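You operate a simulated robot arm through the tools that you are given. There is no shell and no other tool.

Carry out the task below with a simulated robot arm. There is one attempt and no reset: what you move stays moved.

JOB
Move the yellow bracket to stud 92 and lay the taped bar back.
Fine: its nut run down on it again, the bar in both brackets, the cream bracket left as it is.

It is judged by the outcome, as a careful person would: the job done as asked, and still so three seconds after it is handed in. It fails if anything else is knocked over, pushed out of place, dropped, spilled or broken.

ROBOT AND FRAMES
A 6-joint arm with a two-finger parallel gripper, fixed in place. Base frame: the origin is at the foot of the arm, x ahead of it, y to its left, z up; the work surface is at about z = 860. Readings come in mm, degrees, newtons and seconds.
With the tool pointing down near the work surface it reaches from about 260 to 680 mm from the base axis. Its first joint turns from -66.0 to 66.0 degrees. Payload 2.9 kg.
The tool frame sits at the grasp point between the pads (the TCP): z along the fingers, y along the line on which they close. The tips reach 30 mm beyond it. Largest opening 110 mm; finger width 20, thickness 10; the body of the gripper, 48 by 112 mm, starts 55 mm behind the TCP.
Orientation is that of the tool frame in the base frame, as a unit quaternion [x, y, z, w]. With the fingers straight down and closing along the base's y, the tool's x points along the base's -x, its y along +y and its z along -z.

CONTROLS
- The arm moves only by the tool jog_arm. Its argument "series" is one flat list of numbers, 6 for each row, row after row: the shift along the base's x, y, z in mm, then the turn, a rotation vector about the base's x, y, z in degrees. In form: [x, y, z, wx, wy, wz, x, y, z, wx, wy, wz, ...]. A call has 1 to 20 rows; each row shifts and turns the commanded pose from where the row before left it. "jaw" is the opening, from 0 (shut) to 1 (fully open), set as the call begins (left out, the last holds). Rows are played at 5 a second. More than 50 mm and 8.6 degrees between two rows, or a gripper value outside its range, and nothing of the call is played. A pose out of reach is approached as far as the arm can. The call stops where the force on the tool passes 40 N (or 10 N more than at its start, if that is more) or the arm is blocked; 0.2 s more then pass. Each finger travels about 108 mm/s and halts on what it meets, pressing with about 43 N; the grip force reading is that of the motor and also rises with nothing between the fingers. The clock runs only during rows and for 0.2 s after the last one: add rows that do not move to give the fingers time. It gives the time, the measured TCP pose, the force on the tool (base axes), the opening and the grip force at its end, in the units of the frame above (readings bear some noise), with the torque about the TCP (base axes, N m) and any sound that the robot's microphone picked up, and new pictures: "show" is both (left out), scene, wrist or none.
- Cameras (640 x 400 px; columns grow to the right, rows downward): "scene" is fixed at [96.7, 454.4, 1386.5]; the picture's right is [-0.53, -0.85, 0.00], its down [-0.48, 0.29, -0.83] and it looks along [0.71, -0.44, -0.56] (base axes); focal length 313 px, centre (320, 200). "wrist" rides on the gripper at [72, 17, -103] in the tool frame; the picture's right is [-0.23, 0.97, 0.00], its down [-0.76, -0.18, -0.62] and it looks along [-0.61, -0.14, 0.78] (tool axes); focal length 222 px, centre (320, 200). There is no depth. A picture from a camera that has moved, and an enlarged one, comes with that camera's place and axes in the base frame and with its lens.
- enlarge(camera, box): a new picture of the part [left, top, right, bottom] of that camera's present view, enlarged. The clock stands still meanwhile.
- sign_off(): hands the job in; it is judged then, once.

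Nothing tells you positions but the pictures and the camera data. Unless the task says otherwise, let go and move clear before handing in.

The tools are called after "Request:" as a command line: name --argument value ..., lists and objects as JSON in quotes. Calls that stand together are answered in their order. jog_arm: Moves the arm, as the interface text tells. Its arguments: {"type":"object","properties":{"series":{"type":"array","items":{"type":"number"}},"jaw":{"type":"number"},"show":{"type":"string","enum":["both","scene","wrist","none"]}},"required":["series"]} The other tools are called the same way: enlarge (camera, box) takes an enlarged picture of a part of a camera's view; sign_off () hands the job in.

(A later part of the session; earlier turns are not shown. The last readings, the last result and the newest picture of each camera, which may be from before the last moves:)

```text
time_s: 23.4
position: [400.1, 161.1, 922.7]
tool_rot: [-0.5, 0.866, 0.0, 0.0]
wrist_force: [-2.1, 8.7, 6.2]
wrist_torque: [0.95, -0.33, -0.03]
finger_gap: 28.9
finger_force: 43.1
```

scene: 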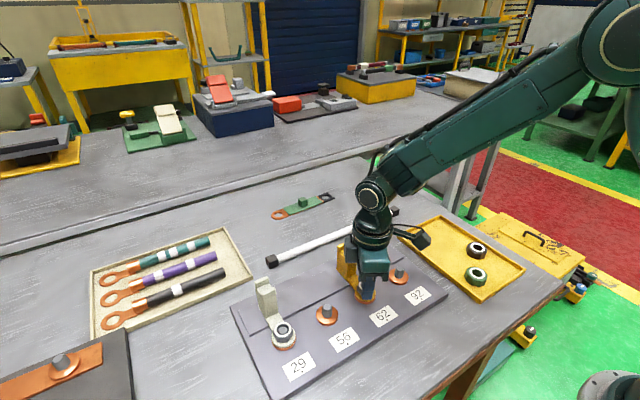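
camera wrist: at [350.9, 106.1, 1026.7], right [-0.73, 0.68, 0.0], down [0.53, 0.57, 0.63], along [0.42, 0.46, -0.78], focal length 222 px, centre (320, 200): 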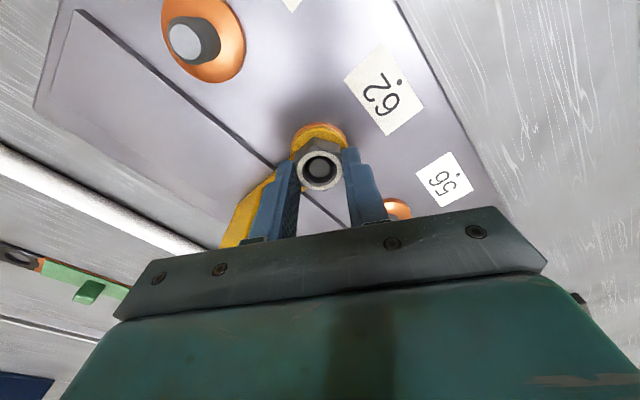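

I'll release, raise slightly, and check how far the nut has risen.

Request:
jog_arm --series '[0, 0, 0, 0, 0, 0, 0, 0, 0, 0, 0, 0, 0, 0, 0, 0, 0, 0]' --jaw 0.45

Request:
enlarge --camera "wrist" --box '[200, 100, 440, 250]'

Request:
enlarge --camera "scene" --box '[340, 260, 400, 310]'

```text
time_s: 24.2
position: [400.7, 161.9, 922.6]
tool_rot: [-0.5, 0.866, 0.0, 0.0]
wrist_force: [-0.3, 0.2, 0.2]
wrist_torque: [0.01, 0.01, -0.02]
finger_gap: 49.7
finger_force: 0.1
camera wrist: at [350.8, 106.9, 1026.9], right [-0.73, 0.68, 0.0], down [0.53, 0.57, 0.62], along [0.43, 0.45, -0.78], focal length 222 px, centre (320, 200)
```

scene: 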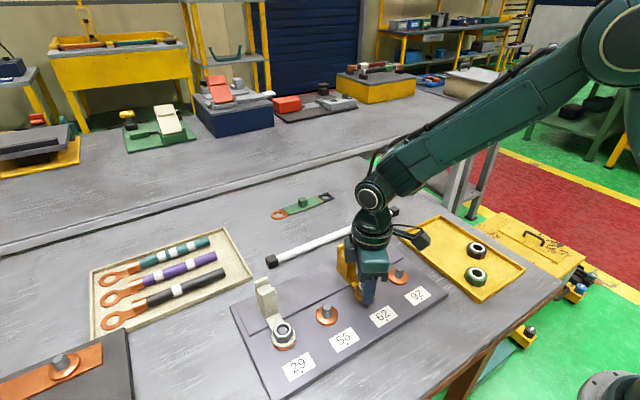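
wrist: 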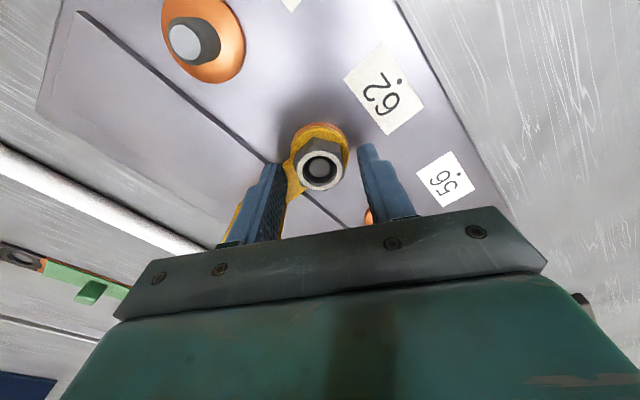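

```text
2.67 times, centred on (320, 175) of wrist
camera zoom: at [350.8, 106.9, 1026.9], right [-0.73, 0.68, 0.0], down [0.53, 0.57, 0.62], along [0.43, 0.45, -0.78], focal length 592 px, centre (320, 267)
```

zoom: 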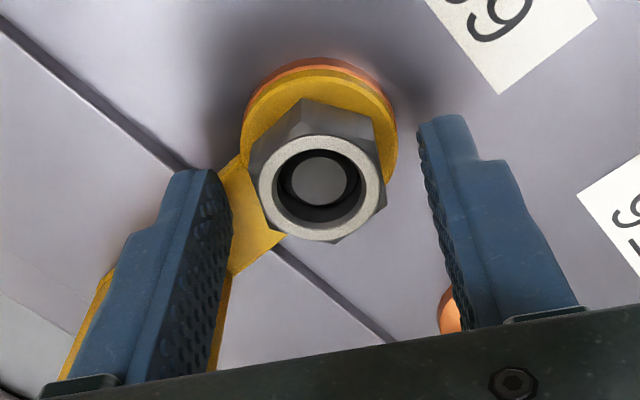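

```text
8.00 times, centred on (370, 285) of scene
camera zoom: at [96.7, 454.4, 1386.5], right [-0.53, -0.85, 0.0], down [-0.48, 0.29, -0.83], along [0.71, -0.44, -0.56], focal length 2506 px, centre (-80, -480)
```

zoom: 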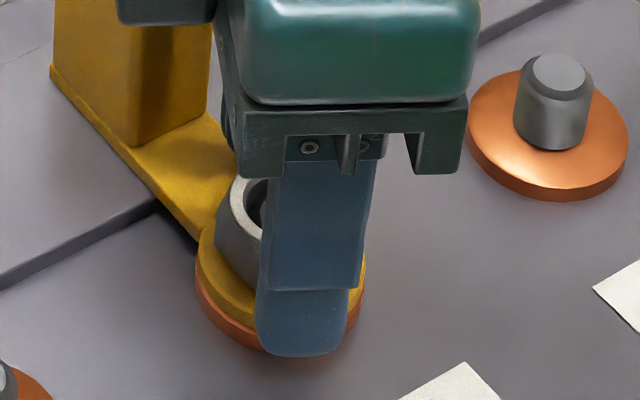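

The nut axis looks to be near (401, 160). I'll re-centre and regrip here at yaw 60° to see how well I'm centred.

Request:
jog_arm --series '[-0.6, -1.5, 0, 0, 0, 0, 0, 0, 0, 0, 0, 0, 0, 0, 0, 0, 0, 0]' --show "wrist"

Request:
enlarge --camera "wrist" --box '[260, 110, 388, 190]'

```text
time_s: 25.0
position: [400.8, 159.0, 924.3]
tool_rot: [-0.5, 0.866, 0.0, 0.0]
wrist_force: [-1.0, 0.0, 0.2]
wrist_torque: [-0.03, -0.02, -0.01]
finger_gap: 49.4
finger_force: 0.1
camera wrist: at [350.0, 105.1, 1027.0], right [-0.73, 0.68, 0.0], down [0.53, 0.57, 0.62], along [0.43, 0.45, -0.78], focal length 222 px, centre (320, 200)
```

wrist: 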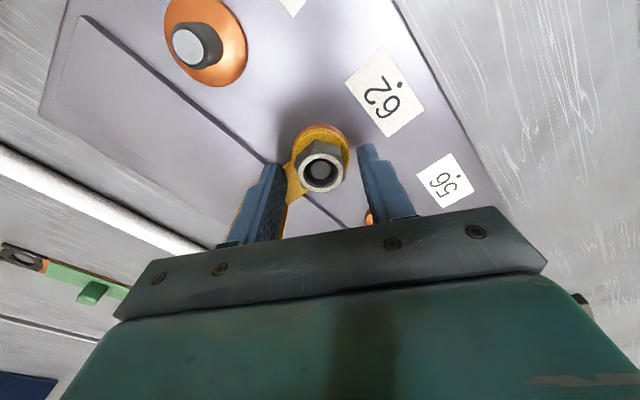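

```text
5.00 times, centred on (324, 150) of wrist
camera zoom: at [350.0, 105.1, 1027.0], right [-0.73, 0.68, 0.0], down [0.53, 0.57, 0.62], along [0.43, 0.45, -0.78], focal length 1111 px, centre (300, 450)
```

zoom: 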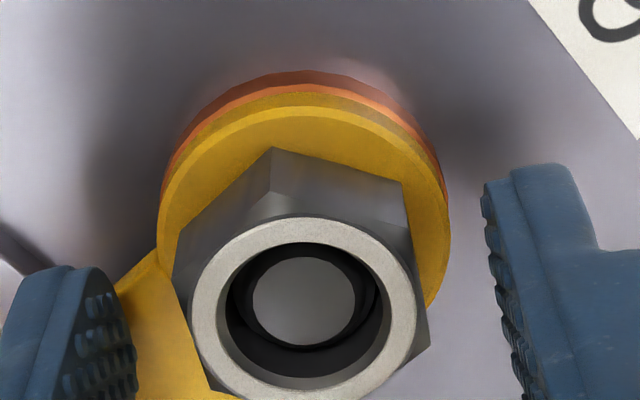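

Close to centred. I'll apply a tiny shift and regrip.

Request:
jog_arm --series '[-0.4, 0.2, -0.3, 0, 0, 0, 0, 0, 0, 0, 0, 0, 0, 0, 0, 0, 0, 0]' --jaw 0 --show "none"

```text
time_s: 25.8
position: [399.4, 159.9, 922.4]
tool_rot: [-0.5, 0.866, -0.001, 0.001]
wrist_force: [3.9, -0.2, -0.2]
wrist_torque: [-0.03, 0.02, 0.03]
finger_gap: 28.7
finger_force: 43.3
```

Well centred now. I'll turn another 60° and read the forces.

Request:
jog_arm --series '[0, 0, 0, 0, 0, 8, 0, 0, 0, 0, 0, 8, 0, 0, 0, 0, 0, 8, 0, 0, 0, 0, 0, 8, 0, 0, 0, 0, 0, 8, 0, 0, 0, 0, 0, 8, 0, 0, 0, 0, 0, 8, 0, 0, 0, 0, 0, 4, 0, 0, 0, 0, 0, 0]'

Request:
enlarge --camera "scene" --box '[330, 240, 402, 310]'

```text
time_s: 27.8
position: [399.2, 161.4, 923.1]
tool_rot: [0.866, -0.5, 0.002, -0.002]
wrist_force: [5.7, -2.7, 28.9]
wrist_torque: [0.03, 0.04, -0.02]
finger_gap: 29.0
finger_force: 43.1
camera wrist: at [422.1, 88.3, 1027.6], right [-0.96, -0.29, 0.0], down [-0.23, 0.75, 0.62], along [-0.18, 0.6, -0.78], focal length 222 px, centre (320, 200)
```

scene: 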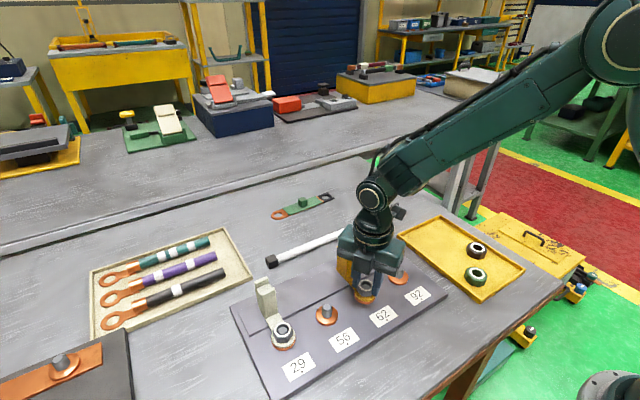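
wrist: 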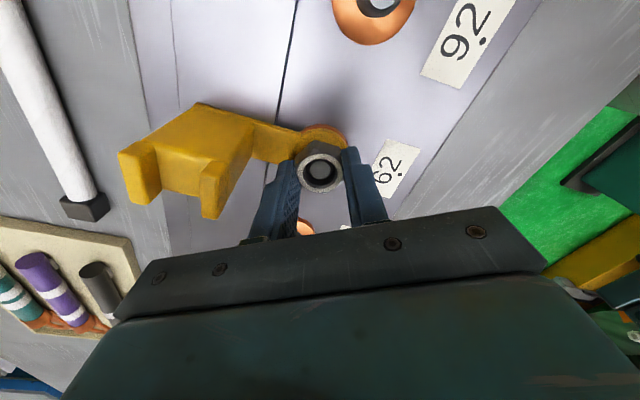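

```text
5.71 times, centred on (366, 275) of scene
camera zoom: at [96.5, 454.1, 1386.6], right [-0.53, -0.85, 0.0], down [-0.48, 0.29, -0.83], along [0.71, -0.44, -0.56], focal length 1790 px, centre (57, -229)
```

zoom: 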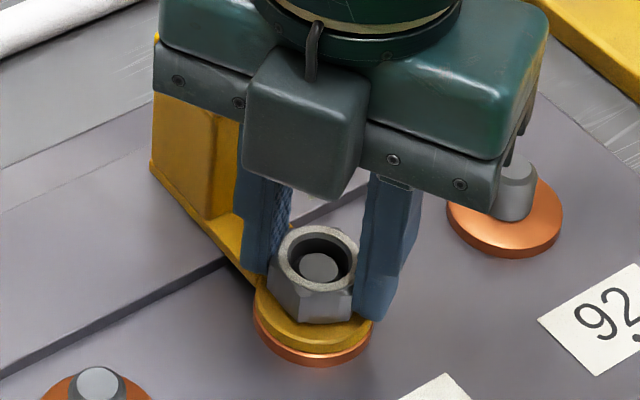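

Fz = 29 N: the nut is climbing. I'll raise by 1 mm to see how far it rose per 60°.

Request:
jog_arm --series '[0, 0, 1, 0, 0, 0, 0, 0, 0, 0, 0, 0]' --show "none"

```text
time_s: 28.4
position: [399.9, 159.1, 923.1]
tool_rot: [0.866, -0.5, 0.001, -0.001]
wrist_force: [10.5, -4.1, 20.9]
wrist_torque: [-0.02, -0.22, 0.0]
finger_gap: 29.2
finger_force: 43.0
```

Request:
jog_arm --series '[0, 0, 1, 0, 0, 0, 0, 0, 0, 0, 0, 0]' --show "none"

```text
time_s: 29.0
position: [400.3, 159.6, 923.2]
tool_rot: [0.866, -0.5, 0.0, 0.0]
wrist_force: [12.7, -4.6, 9.5]
wrist_torque: [-0.11, -0.39, -0.04]
finger_gap: 28.8
finger_force: 43.1
```

Request:
enlarge --camera "scene" --box '[350, 270, 390, 300]'

Request:
enlarge --camera "wrist" --box '[270, 110, 366, 200]'

```text
13.33 times, centred on (370, 285) of scene
camera zoom: at [96.9, 454.2, 1386.6], right [-0.53, -0.85, 0.0], down [-0.48, 0.29, -0.83], along [0.71, -0.44, -0.56], focal length 4177 px, centre (-347, -933)
```

zoom: 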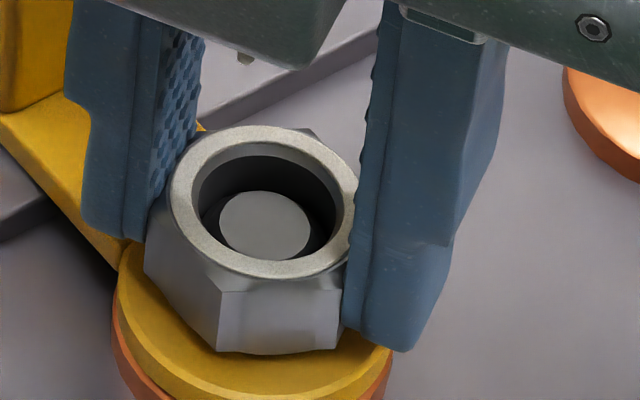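

```text
4.44 times, centred on (318, 155) of wrist
camera zoom: at [422.4, 88.4, 1027.7], right [-0.96, -0.29, 0.0], down [-0.23, 0.75, 0.62], along [-0.18, 0.6, -0.78], focal length 987 px, centre (329, 400)
```

zoom: 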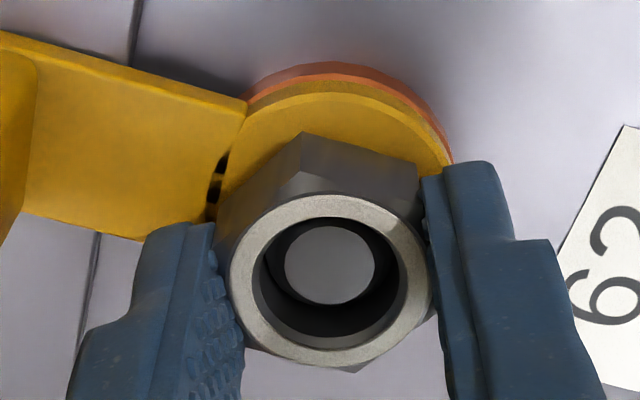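

The nut has climbed roughly 1.5–2 mm in 120° (pitch about 4–5 mm/turn). I'll keep turning with a matching rise.

Request:
jog_arm --series '[0.6, -0.2, 0.6, 0, 0, 0, 0, 0, 0.11, 0, 0, 8, 0, 0, 0.11, 0, 0, 8, 0, 0, 0.11, 0, 0, 8, 0, 0, 0.11, 0, 0, 8, 0, 0, 0.11, 0, 0, 8, 0, 0, 0.11, 0, 0, 8, 0, 0, 0.11, 0, 0, 8, 0, 0, 0.05, 0, 0, 4, 0, 0, 0, 0, 0, 0]'

Request:
enlarge --camera "wrist" --box '[270, 110, 366, 200]'

```text
time_s: 31.2
position: [400.7, 160.2, 925.4]
tool_rot: [1.0, 0.001, 0.0, 0.0]
wrist_force: [8.1, 5.9, -10.2]
wrist_torque: [0.29, -0.26, -0.01]
finger_gap: 28.9
finger_force: 42.7
camera wrist: at [473.5, 143.1, 1029.8], right [-0.23, -0.97, 0.0], down [-0.76, 0.18, 0.62], along [-0.61, 0.14, -0.78], focal length 222 px, centre (320, 200)
```

scene: 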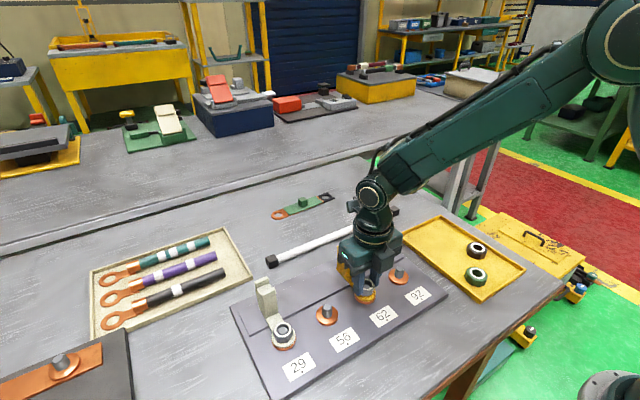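
wrist: 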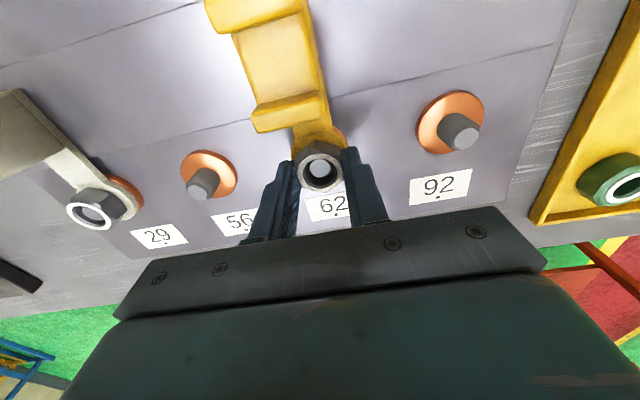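

```text
4.44 times, centred on (318, 155) of wrist
camera zoom: at [473.5, 143.1, 1029.8], right [-0.23, -0.97, 0.0], down [-0.76, 0.18, 0.62], along [-0.61, 0.14, -0.78], focal length 987 px, centre (329, 400)
```

zoom: 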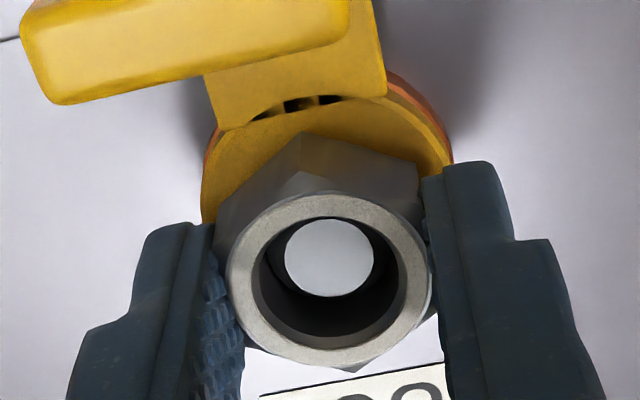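

At yaw 180° the wrist still turns freely. The nut has visibly climbed; I'll continue turning with a smaller rise to see the thread's pitch.

Request:
jog_arm --series '[0.4, 0.3, 0, 0, 0, 8, 0, 0, 0, 0, 0, 8, 0, 0, 0, 0, 0, 8, 0, 0, 0, 0, 0, 6, 0, 0, 0, 0, 0, 0]' --show "none"

```text
time_s: 31.9
position: [398.6, 163.0, 926.9]
tool_rot: [0.992, 0.125, 0.001, 0.012]
wrist_force: [3.5, -7.2, -0.9]
wrist_torque: [-0.22, -0.08, -0.02]
finger_gap: 29.2
finger_force: 42.5
out of reach, approached as far as the arm can: row 2, 3
stopped in row 3: the force on the tool passed its limit at 72 N (the readings are from after the stop); the commanded pose is now the measured one
```

I reached the wrist's turn limit at about yaw 194°, slightly tilted. I'll release the nut and look before correcting.

Request:
jog_arm --series '[0, 0, 0, 0, 0, 0, 0, 0, 0, 0, 0, 0, 0, 0, 0, 0, 0, 0]' --jaw 0.45

Request:
enlarge --camera "wrist" --box '[240, 80, 400, 200]'

Request:
enlarge --camera "scene" --box '[340, 255, 400, 310]'

```text
time_s: 32.7
position: [398.0, 165.2, 925.4]
tool_rot: [0.992, 0.126, 0.002, 0.012]
wrist_force: [1.1, 0.6, -0.1]
wrist_torque: [0.02, -0.03, 0.01]
finger_gap: 49.4
finger_force: 0.1
camera wrist: at [472.1, 168.2, 1030.6], right [0.02, -1.0, 0.02], down [-0.79, 0.0, 0.62], along [-0.62, -0.03, -0.78], focal length 222 px, centre (320, 200)
```

scene: 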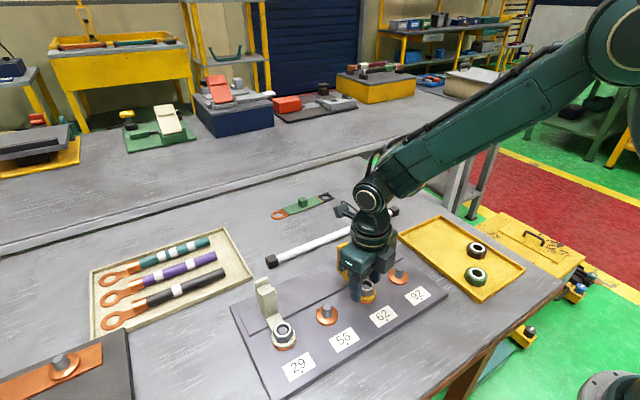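
wrist: 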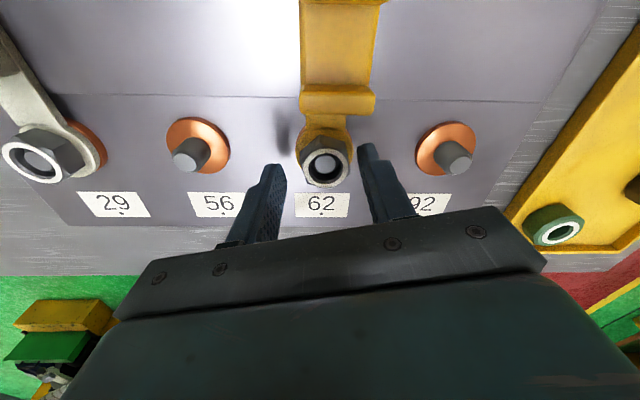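

```text
3.33 times, centred on (320, 140) of wrist
camera zoom: at [472.1, 168.2, 1030.6], right [0.02, -1.0, 0.02], down [-0.79, 0.0, 0.62], along [-0.62, -0.03, -0.78], focal length 740 px, centre (320, 400)
```

zoom: 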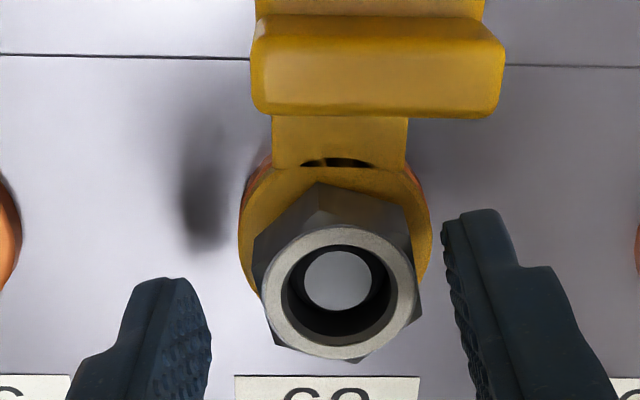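

```text
7.27 times, centred on (370, 282) of scene
camera zoom: at [96.7, 454.4, 1386.5], right [-0.53, -0.85, 0.0], down [-0.48, 0.29, -0.83], along [0.71, -0.44, -0.56], focal length 2279 px, centre (-44, -400)
```

zoom: 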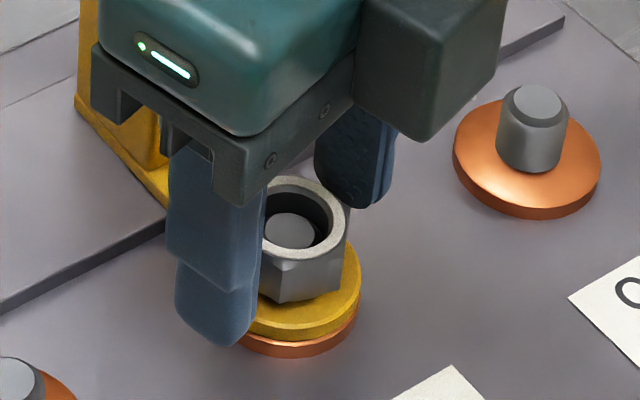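

The nut has turned about 194° in total and climbed. I'll fix the tilt, return to yaw 180° and re-centre on the stud.

Request:
jog_arm --series '[1.3, -2.2, 0, 1.35, 0.3, -7.2, 1.3, -2.2, 0, 0, 0, -7.2, 0, 0, 0, 0, 0, 0]' --jaw 0.5 --show "none"

Request:
jog_arm --series '[0, 0, 0, 0, 0, 0]' --show "wrist"

Request:
enlarge --camera "wrist" --box '[256, 110, 384, 190]'

```text
time_s: 33.5
position: [401.1, 159.3, 926.4]
tool_rot: [1.0, -0.001, -0.001, 0.0]
wrist_force: [0.5, -0.1, 0.1]
wrist_torque: [0.01, 0.0, -0.01]
finger_gap: 54.9
finger_force: 0.1
```

```text
time_s: 33.9
position: [400.6, 159.8, 926.1]
tool_rot: [1.0, 0.0, -0.001, 0.001]
wrist_force: [-0.4, 0.2, 0.4]
wrist_torque: [0.02, 0.01, 0.01]
finger_gap: 55.0
finger_force: 0.2
camera wrist: at [474.1, 142.6, 1029.9], right [-0.23, -0.97, 0.0], down [-0.76, 0.18, 0.62], along [-0.61, 0.14, -0.78], focal length 222 px, centre (320, 200)
```

wrist: 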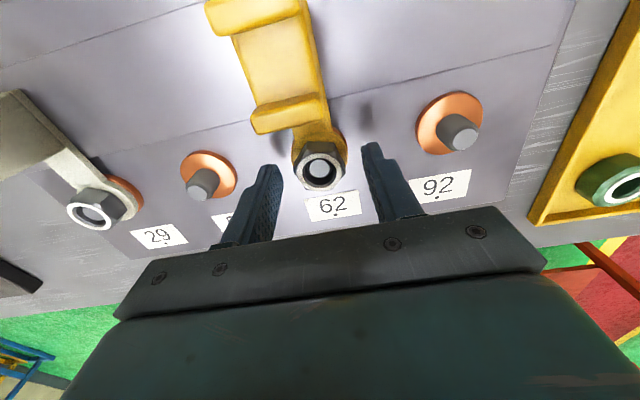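

```text
5.00 times, centred on (320, 150) of wrist
camera zoom: at [474.1, 142.6, 1029.9], right [-0.23, -0.97, 0.0], down [-0.76, 0.18, 0.62], along [-0.61, 0.14, -0.78], focal length 1111 px, centre (320, 450)
```

zoom: 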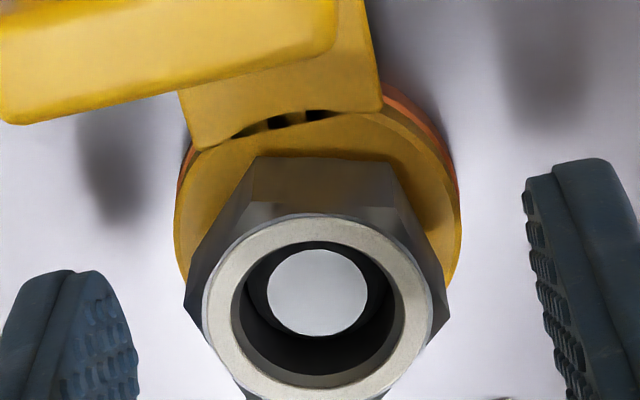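

Centred at about (401, 160). I'll rotate back with the jaw open to yaw −106° (which matches the hex at its present angle).

Request:
jog_arm --series '[0, 0.3, 0, 0, 0, -8.4, 0, 0, 0, 0, 0, -8.4, 0, 0, 0, 0, 0, -8.4, 0, 0, 0, 0, 0, -8.4, 0, 0, 0, 0, 0, -8.4, 0, 0, 0, 0, 0, -8.4, 0, 0, 0, 0, 0, -8.4, 0, 0, 0, 0, 0, -8.4, 0, 0, 0, 0, 0, -8.4, 0, 0, 0, 0, 0, -8.4, 0, 0, 0, 0, 0, -8.4, 0, 0, 0, 0, 0, -8.4, 0, 0, 0, 0, 0, -8.4, 0, 0, 0, 0, 0, -8.4, 0, 0, 0, 0, 0, -8.4, 0, 0, 0, 0, 0, -8.4, 0, 0, 0, 0, 0, -8.4, 0, 0, 0, 0, 0, -8.4, 0, 0, 0, 0, 0, -8.4, 0, 0, 0, 0, 0, -8.4]' --show "none"

Request:
jog_arm --series '[0, 0, 0, 0, 0, -8.4, 0, 0, 0, 0, 0, -8.4, 0, 0, 0, 0, 0, -8.4, 0, 0, 0, 0, 0, -8.4, 0, 0, 0, 0, 0, -8.4, 0, 0, 0, 0, 0, -8.4, 0, 0, 0, 0, 0, -8.4, 0, 0, 0, 0, 0, -8.4, 0, 0, 0, 0, 0, -8.4, 0, 0, 0, 0, 0, -8.4, 0, 0, 0, 0, 0, -8.4, 0, 0, 0, 0, 0, -8.4, 0, 0, 0, 0, 0, -8.4, 0, 0, 0, 0, 0, -8.4, 0, 0, 0, 0, 0, 0]'

Request:
enlarge --camera "wrist" --box '[256, 110, 384, 190]'

```text
time_s: 38.1
position: [401.1, 160.4, 925.3]
tool_rot: [-0.104, 0.995, 0.001, 0.001]
wrist_force: [-0.5, 0.1, 0.7]
wrist_torque: [0.03, 0.03, 0.0]
finger_gap: 55.1
finger_force: 0.0
```

```text
time_s: 41.3
position: [401.2, 159.5, 926.8]
tool_rot: [0.796, 0.605, 0.0, 0.0]
wrist_force: [-0.7, -0.5, -0.3]
wrist_torque: [-0.02, -0.02, 0.0]
finger_gap: 54.8
finger_force: 0.1
camera wrist: at [437.2, 224.9, 1030.3], right [0.88, -0.48, 0.0], down [-0.38, -0.69, 0.62], along [-0.3, -0.55, -0.78], focal length 222 px, centre (320, 200)
```

scene: 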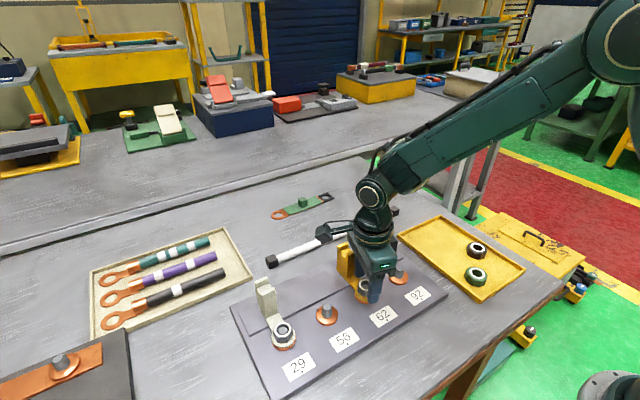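
wrist: 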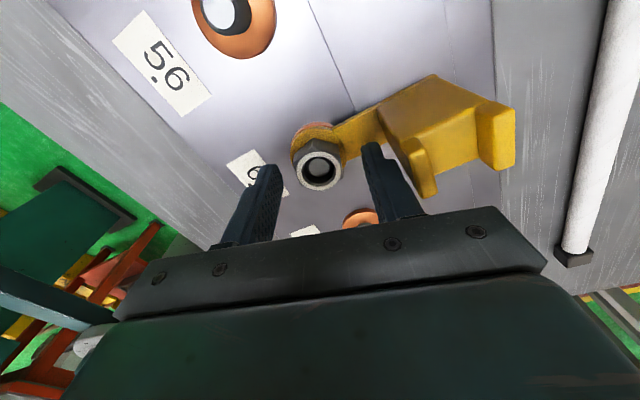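

```text
5.00 times, centred on (320, 150) of wrist
camera zoom: at [437.2, 224.9, 1030.3], right [0.88, -0.48, 0.0], down [-0.38, -0.69, 0.62], along [-0.3, -0.55, -0.78], focal length 1111 px, centre (320, 450)
```

zoom: 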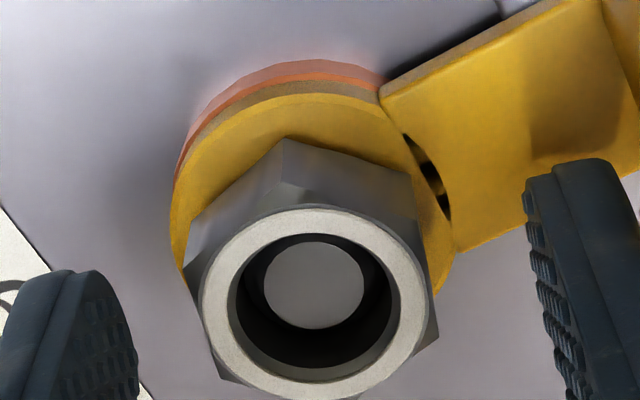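

I'm aligned with the hex again. I'll nudge the centring, lower 2 mm and grip.

Request:
jog_arm --series '[-0.5, 0.5, -2, 0, 0, 0, 0, 0, 0, 0, 0, 0, 0, 0, 0, 0, 0, 0, 0, 0, 0, 0, 0, 0]' --jaw 0 --show "none"

```text
time_s: 42.3
position: [400.7, 159.2, 924.4]
tool_rot: [0.796, 0.605, 0.001, 0.0]
wrist_force: [-3.5, -6.2, 23.3]
wrist_torque: [-0.21, 0.26, -0.05]
finger_gap: 29.0
finger_force: 43.2
```

Request:
jog_arm --series '[0, 0, 1, 0, 0, 0, 0, 0, 1, 0, 0, 0, 0, 0, 0, 0, 0, 0]' --show "wrist"

Request:
enlarge --camera "wrist" --box '[256, 110, 384, 190]'

Request:
enlarge --camera "scene" --box '[340, 255, 400, 310]'

```text
time_s: 43.1
position: [399.7, 160.1, 926.0]
tool_rot: [0.796, 0.605, 0.0, 0.001]
wrist_force: [6.4, -5.7, -2.8]
wrist_torque: [-0.04, -0.27, -0.03]
finger_gap: 29.3
finger_force: 43.3
camera wrist: at [436.4, 225.4, 1029.7], right [0.88, -0.48, 0.0], down [-0.37, -0.69, 0.62], along [-0.3, -0.55, -0.78], focal length 222 px, centre (320, 200)
```

wrist: 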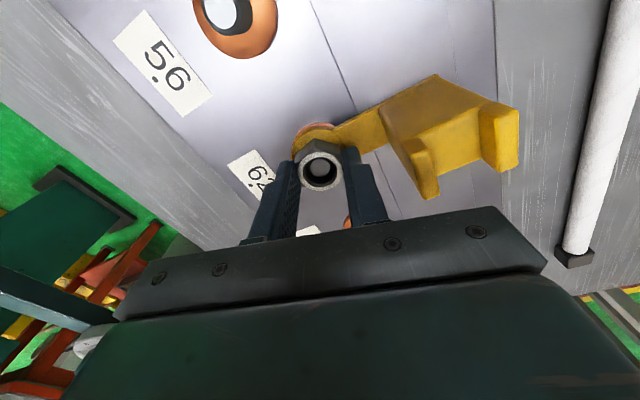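

```text
5.00 times, centred on (320, 150) of wrist
camera zoom: at [436.4, 225.4, 1029.7], right [0.88, -0.48, 0.0], down [-0.37, -0.69, 0.62], along [-0.3, -0.55, -0.78], focal length 1111 px, centre (320, 450)
```

zoom: 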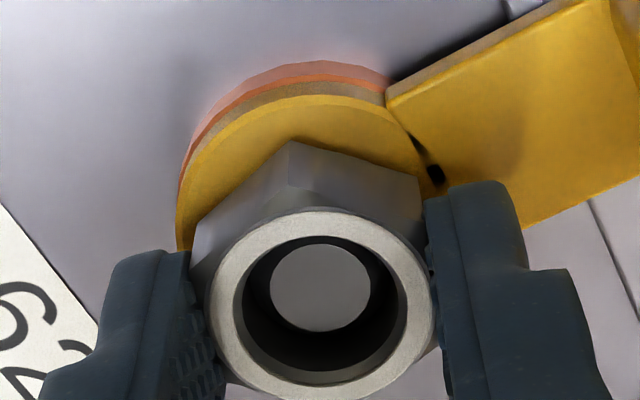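

```text
7.27 times, centred on (370, 282) of scene
camera zoom: at [96.9, 454.2, 1386.6], right [-0.53, -0.85, 0.0], down [-0.48, 0.29, -0.83], along [0.71, -0.44, -0.56], focal length 2279 px, centre (-44, -400)
```

zoom: 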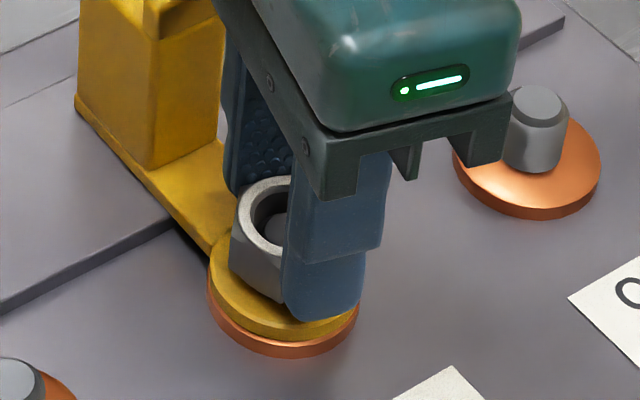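

Loads are near neutral. I'll now turn +168° in one go with a gentle matching rise.

Request:
jog_arm --series '[0, 0, 0.08, 0, 0, 8.4, 0, 0, 0.08, 0, 0, 8.4, 0, 0, 0.08, 0, 0, 8.4, 0, 0, 0.08, 0, 0, 8.4, 0, 0, 0.08, 0, 0, 8.4, 0, 0, 0.08, 0, 0, 8.4, 0, 0, 0.08, 0, 0, 8.4, 0, 0, 0.08, 0, 0, 8.4, 0, 0, 0.08, 0, 0, 8.4, 0, 0, 0.08, 0, 0, 8.4]' --show "none"

```text
time_s: 45.3
position: [398.6, 161.5, 926.9]
tool_rot: [0.185, 0.983, 0.0, 0.0]
wrist_force: [-0.4, -0.6, -0.7]
wrist_torque: [-0.02, -0.05, 0.02]
finger_gap: 29.2
finger_force: 43.1
```

Loads stay near zero with about 3.4 mm/turn. Continuing.

Request:
jog_arm --series '[0, 0, 0.08, 0, 0, 8.4, 0, 0, 0.08, 0, 0, 8.4, 0, 0, 0.08, 0, 0, 8.4, 0, 0, 0.08, 0, 0, 8.4, 0, 0, 0.08, 0, 0, 8.4, 0, 0, 0.08, 0, 0, 8.4, 0, 0, 0.08, 0, 0, 8.4, 0, 0, 0.08, 0, 0, 8.4, 0, 0, 0.08, 0, 0, 8.4, 0, 0, 0.08, 0, 0, 8.4, 0, 0, 0.08, 0, 0, 8.4, 0, 0, 0.08, 0, 0, 8.4]' --show "scene"

Request:
enlarge --camera "scene" --box '[340, 255, 400, 310]'

Request:
enlarge --camera "wrist" --box '[256, 110, 384, 190]'

```text
time_s: 47.9
position: [399.4, 159.0, 928.5]
tool_rot: [-0.639, 0.769, 0.0, 0.001]
wrist_force: [0.5, -0.3, -0.6]
wrist_torque: [-0.02, -0.01, -0.01]
finger_gap: 28.9
finger_force: 43.5
```

scene: 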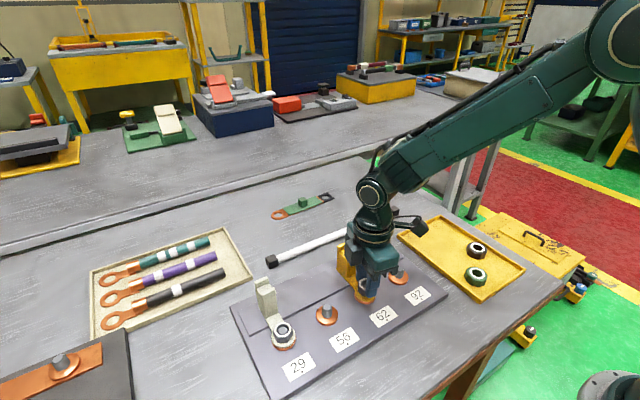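

```text
7.27 times, centred on (370, 282) of scene
camera zoom: at [96.7, 454.4, 1386.5], right [-0.53, -0.85, 0.0], down [-0.48, 0.29, -0.83], along [0.71, -0.44, -0.56], focal length 2279 px, centre (-44, -400)
```

zoom: 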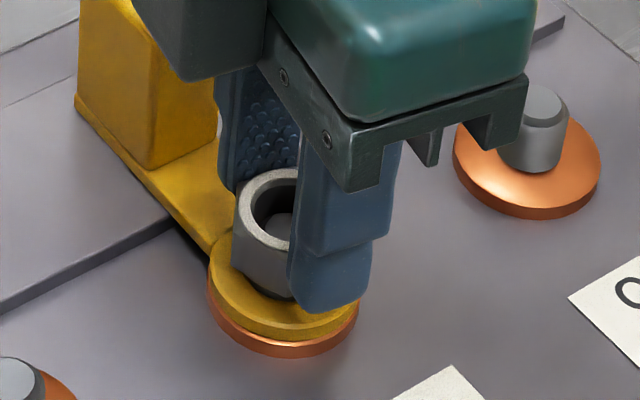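

```text
5.00 times, centred on (320, 150) of wrist
camera zoom: at [370.8, 91.7, 1032.4], right [-0.92, 0.4, 0.0], down [0.31, 0.72, 0.62], along [0.25, 0.57, -0.78], focal length 1111 px, centre (320, 450)
```

zoom: 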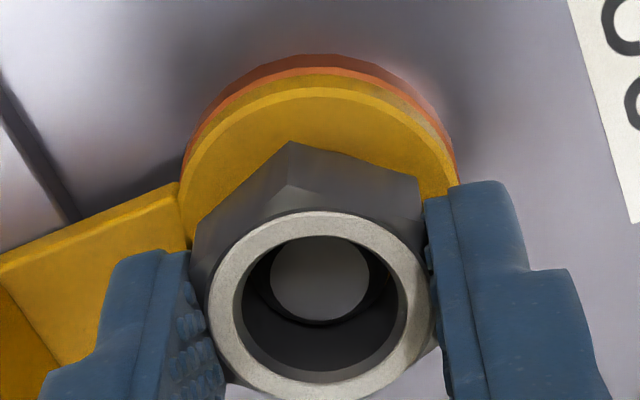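

All loads are now near zero; the nut may already be off its thread. I'll test by lifting 1.5 mm.

Request:
jog_arm --series '[0, 0, 0.75, 0, 0, 0, 0, 0, 0.75, 0, 0, 0, 0, 0, 0, 0, 0, 0]' --show "none"

```text
time_s: 48.7
position: [400.2, 161.2, 930.1]
tool_rot: [-0.638, 0.77, 0.0, 0.001]
wrist_force: [-0.2, -0.8, -0.3]
wrist_torque: [0.02, 0.01, -0.02]
finger_gap: 29.2
finger_force: 42.9
```

No resistance: the nut is free. I'll lift it slowly off the stud.

Request:
jog_arm --series '[0, 0, 2, 0, 0, 0, 0, 0, 3, 0, 0, 0, 0, 0, 4, 0, 0, 0, 0, 0, 5, 0, 0, 0, 0, 0, 5, 0, 0, 0, 0, 0, 5, 0, 0, 0, 0, 0, 0, 0, 0, 0]'

Request:
enlarge --camera "scene" --box '[340, 255, 400, 310]'

Request:
enlarge --camera "wrist" --box '[240, 100, 400, 200]'

```text
time_s: 50.3
position: [398.9, 161.2, 953.6]
tool_rot: [-0.638, 0.77, 0.0, 0.0]
wrist_force: [-0.9, 0.2, 0.3]
wrist_torque: [0.03, 0.01, -0.01]
finger_gap: 29.1
finger_force: 42.9
camera wrist: at [370.6, 92.6, 1058.1], right [-0.91, 0.4, 0.0], down [0.32, 0.71, 0.62], along [0.25, 0.57, -0.78], focal length 222 px, centre (320, 200)
```

scene: 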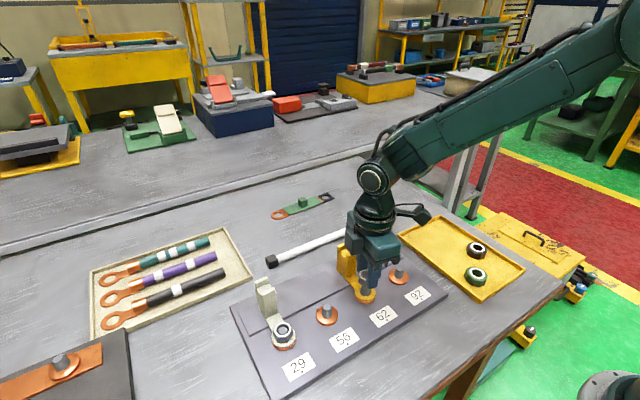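
wrist: 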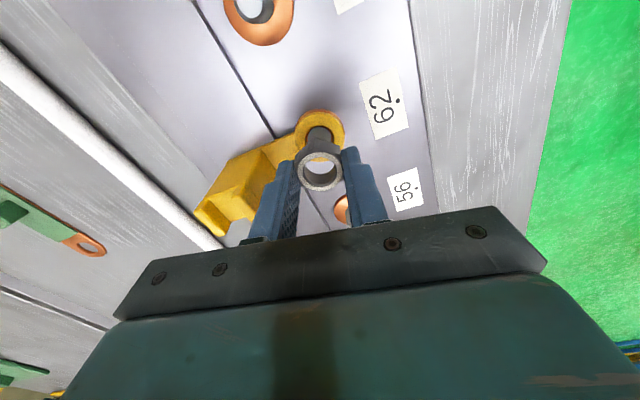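

```text
7.27 times, centred on (370, 282) of scene
camera zoom: at [96.7, 454.4, 1386.5], right [-0.53, -0.85, 0.0], down [-0.48, 0.29, -0.83], along [0.71, -0.44, -0.56], focal length 2279 px, centre (-44, -400)
```

zoom: 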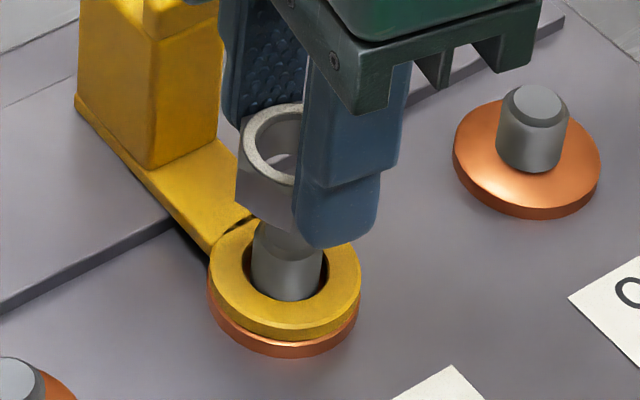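

```text
4.00 times, centred on (320, 150) of wrist
camera zoom: at [370.6, 92.6, 1058.1], right [-0.91, 0.4, 0.0], down [0.32, 0.71, 0.62], along [0.25, 0.57, -0.78], focal length 888 px, centre (320, 400)
```

zoom: 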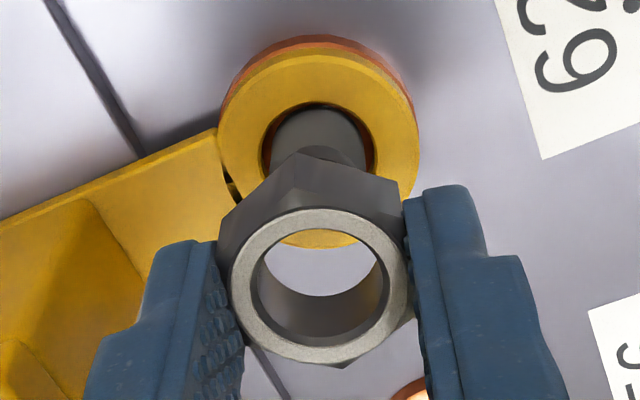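

The nut is off and held. I'll set it down upright on the panel between studs 62 and 56, at about (388, 205), with the fingers closing along x.

Request:
jog_arm --series '[0, 0, 10, 0, 0, 5.4, -5.5, 22, 0, 0, 0, 5.3, -6, 22.5, 0, 0, 0, 0, 0, 0, -20, 0, 0, 0, 0, 0, -15, 0, 0, 0, 0, 0, -6, 0, 0, 0, 0, 0, 0, 0, 0, 0]'

Request:
enlarge --camera "scene" --box '[320, 250, 400, 310]'

```text
time_s: 51.9
position: [388.2, 205.4, 924.3]
tool_rot: [0.707, -0.707, -0.001, -0.001]
wrist_force: [0.6, -0.6, 0.7]
wrist_torque: [0.0, -0.01, -0.01]
finger_gap: 29.3
finger_force: 44.1
camera wrist: at [371.9, 132.3, 1026.5], right [-0.97, 0.23, 0.0], down [0.18, 0.76, 0.62], along [0.14, 0.61, -0.78], focal length 222 px, centre (320, 200)
```

scene: 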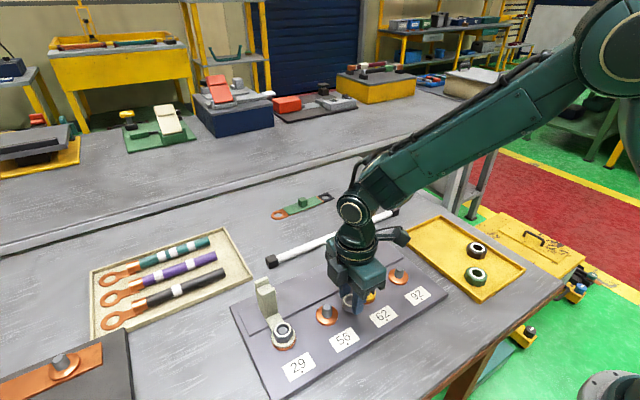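
wrist: 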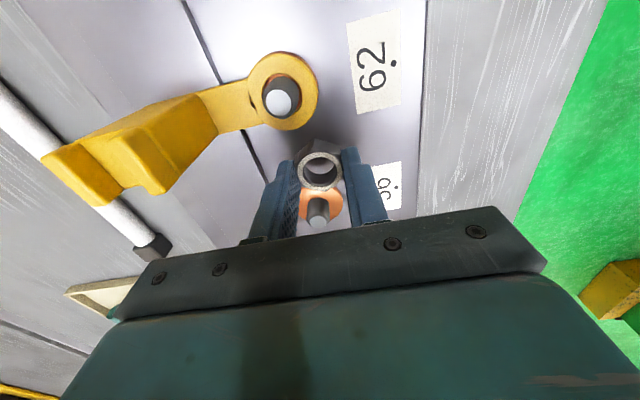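

```text
6.67 times, centred on (360, 280) of scene
camera zoom: at [96.7, 454.4, 1386.5], right [-0.53, -0.85, 0.0], down [-0.48, 0.29, -0.83], along [0.71, -0.44, -0.56], focal length 2089 px, centre (53, -333)
```

zoom: 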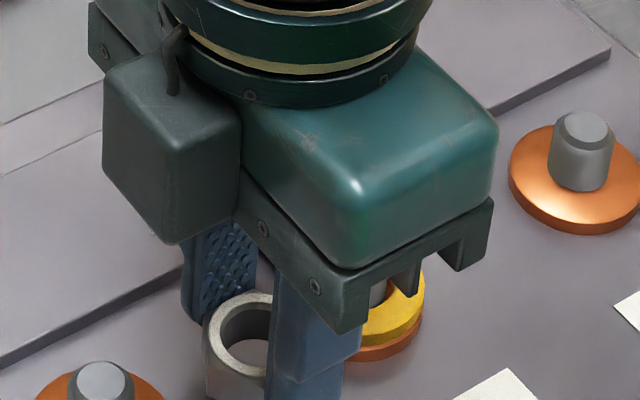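

About 10 mm above the panel. I'll lower in small steps.

Request:
jog_arm --series '[0, 0, -2, 0, 0, 0, 0, 0, -2, 0, 0, 0, 0, 0, -2, 0, 0, 0, 0, 0, 0, 0, 0, 0]' --show "none"

Request:
jog_arm --series '[0, 0, -1, 0, 0, 0, 0, 0, -1, 0, 0, 0, 0, 0, 0, 0, 0, 0]' --show "none"

```text
time_s: 52.9
position: [389.1, 203.7, 915.8]
tool_rot: [-0.707, 0.707, 0.001, 0.0]
wrist_force: [0.2, -0.1, 0.0]
wrist_torque: [-0.01, 0.03, 0.02]
finger_gap: 29.0
finger_force: 43.0
```

```text
time_s: 53.7
position: [388.8, 204.7, 914.8]
tool_rot: [0.707, -0.707, -0.001, -0.001]
wrist_force: [0.3, 0.1, -0.3]
wrist_torque: [-0.02, 0.0, 0.01]
finger_gap: 29.1
finger_force: 43.0
```

Request:
jog_arm --series '[0, 0, -1, 0, 0, 0, 0, 0, -0.5, 0, 0, 0, 0, 0, 0, 0, 0, 0]' --show "wrist"

Request:
enlarge --camera "scene" --box '[330, 270, 390, 315]'

Request:
enlarge --camera "wrist" --box '[256, 120, 384, 220]'

```text
time_s: 54.5
position: [388.2, 203.8, 913.8]
tool_rot: [0.708, -0.707, -0.001, -0.001]
wrist_force: [0.1, -0.3, -0.5]
wrist_torque: [0.01, 0.01, -0.02]
finger_gap: 29.1
finger_force: 42.4
camera wrist: at [372.1, 131.8, 1018.0], right [-0.97, 0.23, 0.0], down [0.18, 0.76, 0.62], along [0.14, 0.61, -0.78], focal length 222 px, centre (320, 200)
```

wrist: 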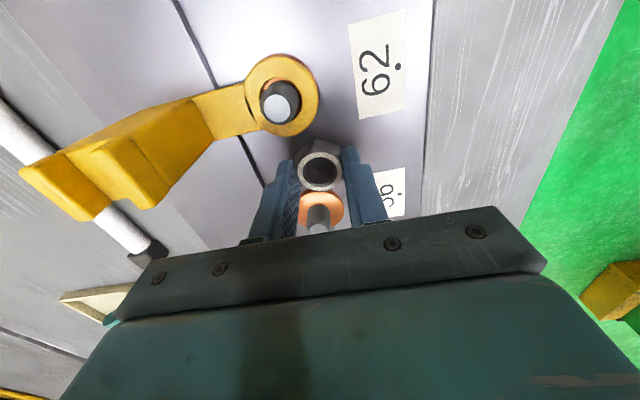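

```text
8.89 times, centred on (360, 292) of scene
camera zoom: at [96.7, 454.4, 1386.5], right [-0.53, -0.85, 0.0], down [-0.48, 0.29, -0.83], along [0.71, -0.44, -0.56], focal length 2785 px, centre (-36, -622)
```

zoom: 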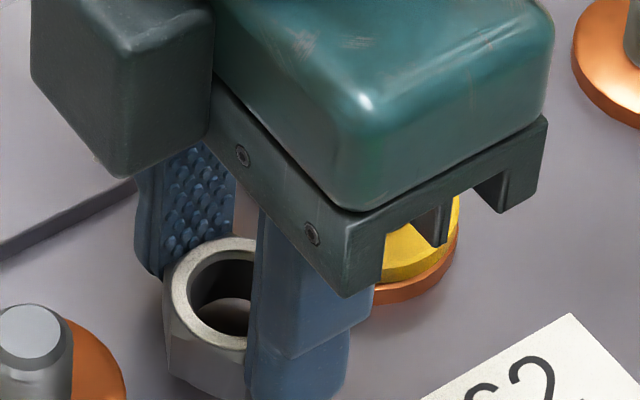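

```text
4.00 times, centred on (320, 170) of wrist
camera zoom: at [372.1, 131.8, 1018.0], right [-0.97, 0.23, 0.0], down [0.18, 0.76, 0.62], along [0.14, 0.61, -0.78], focal length 888 px, centre (320, 320)
```

zoom: 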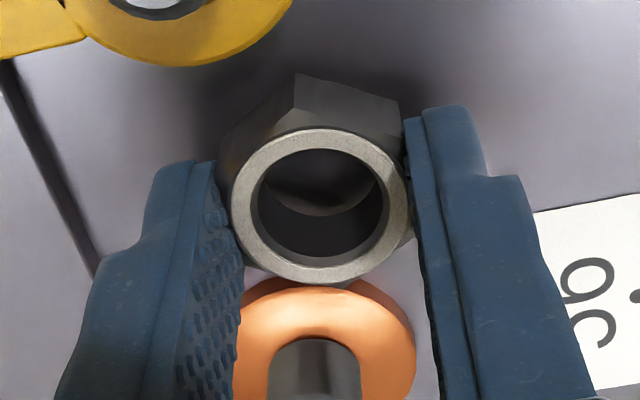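

Request:
jog_arm --series '[0, 0, -1, 0, 0, 0, 0, 0, -0.5, 0, 0, 0, 0, 0, 0, 0, 0, 0]' --show "none"

Request:
jog_arm --series '[0, 0, -0.5, 0, 0, 0, 0, 0, -0.5, 0, 0, 0, 0, 0, 0, 0, 0, 0]' --show "none"

```text
time_s: 55.3
position: [387.1, 205.2, 912.0]
tool_rot: [0.707, -0.707, 0.0, -0.001]
wrist_force: [0.2, -0.2, -1.6]
wrist_torque: [0.02, 0.0, -0.01]
finger_gap: 29.2
finger_force: 42.3
```

```text
time_s: 56.1
position: [388.0, 204.4, 911.6]
tool_rot: [0.707, -0.707, -0.001, 0.0]
wrist_force: [0.0, 0.9, -0.9]
wrist_torque: [0.03, -0.01, -0.02]
finger_gap: 29.2
finger_force: 43.3
```

Request:
jog_arm --series '[0, 0, -0.5, 0, 0, 0, 0, 0, -0.5, 0, 0, 0, 0, 0, 0, 0, 0, 0]' --show "none"

Request:
jog_arm --series '[0, 0, -0.5, 0, 0, 0, 0, 0, -0.5, 0, 0, 0, 0, 0, 0, 0, 0, 0]' --show "wrist"

Request:
enlarge --camera "wrist" --box '[256, 120, 384, 220]'

Request:
enlarge --camera "scene" --box '[330, 275, 390, 320]'

```text
time_s: 56.9
position: [387.6, 205.3, 910.1]
tool_rot: [-0.707, 0.707, 0.001, 0.001]
wrist_force: [1.0, -1.7, 3.3]
wrist_torque: [-0.03, 0.0, -0.03]
finger_gap: 29.1
finger_force: 43.4
```

```text
time_s: 57.7
position: [387.3, 205.8, 909.7]
tool_rot: [0.707, -0.707, -0.001, -0.001]
wrist_force: [-3.2, -1.3, 15.4]
wrist_torque: [-0.21, 0.23, 0.04]
finger_gap: 29.2
finger_force: 42.5
camera wrist: at [371.6, 132.6, 1013.8], right [-0.97, 0.23, 0.0], down [0.18, 0.76, 0.62], along [0.14, 0.61, -0.78], focal length 222 px, centre (320, 200)
```

wrist: 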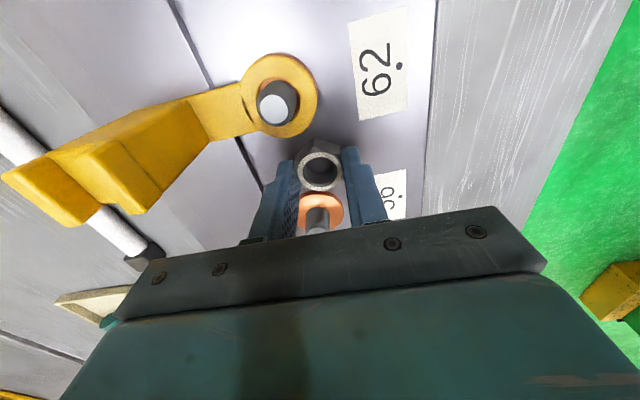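

```text
4.00 times, centred on (320, 170) of wrist
camera zoom: at [371.6, 132.6, 1013.8], right [-0.97, 0.23, 0.0], down [0.18, 0.76, 0.62], along [0.14, 0.61, -0.78], focal length 888 px, centre (320, 320)
```

zoom: 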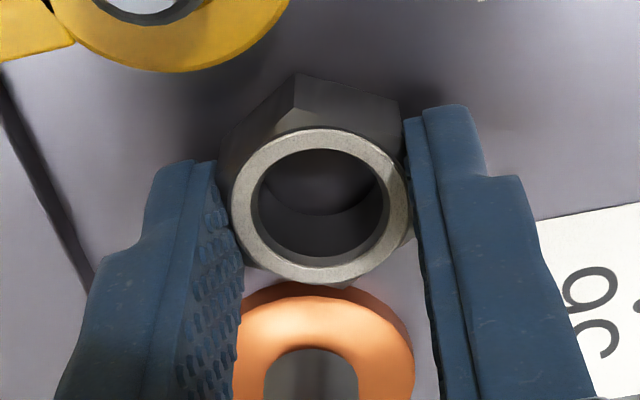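

```text
8.89 times, centred on (360, 298) of scene
camera zoom: at [96.4, 454.2, 1386.6], right [-0.53, -0.85, 0.0], down [-0.48, 0.29, -0.83], along [0.71, -0.44, -0.56], focal length 2785 px, centre (-36, -667)
```

zoom: 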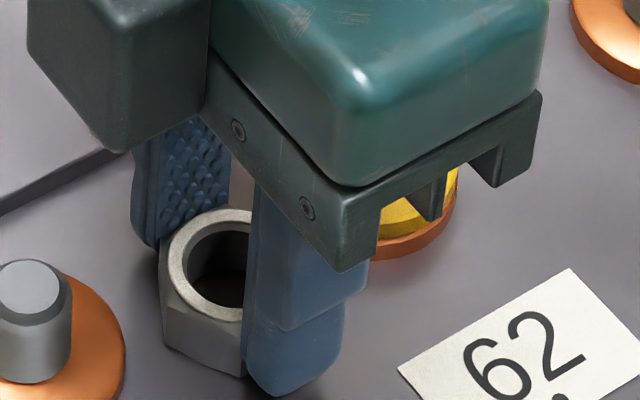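

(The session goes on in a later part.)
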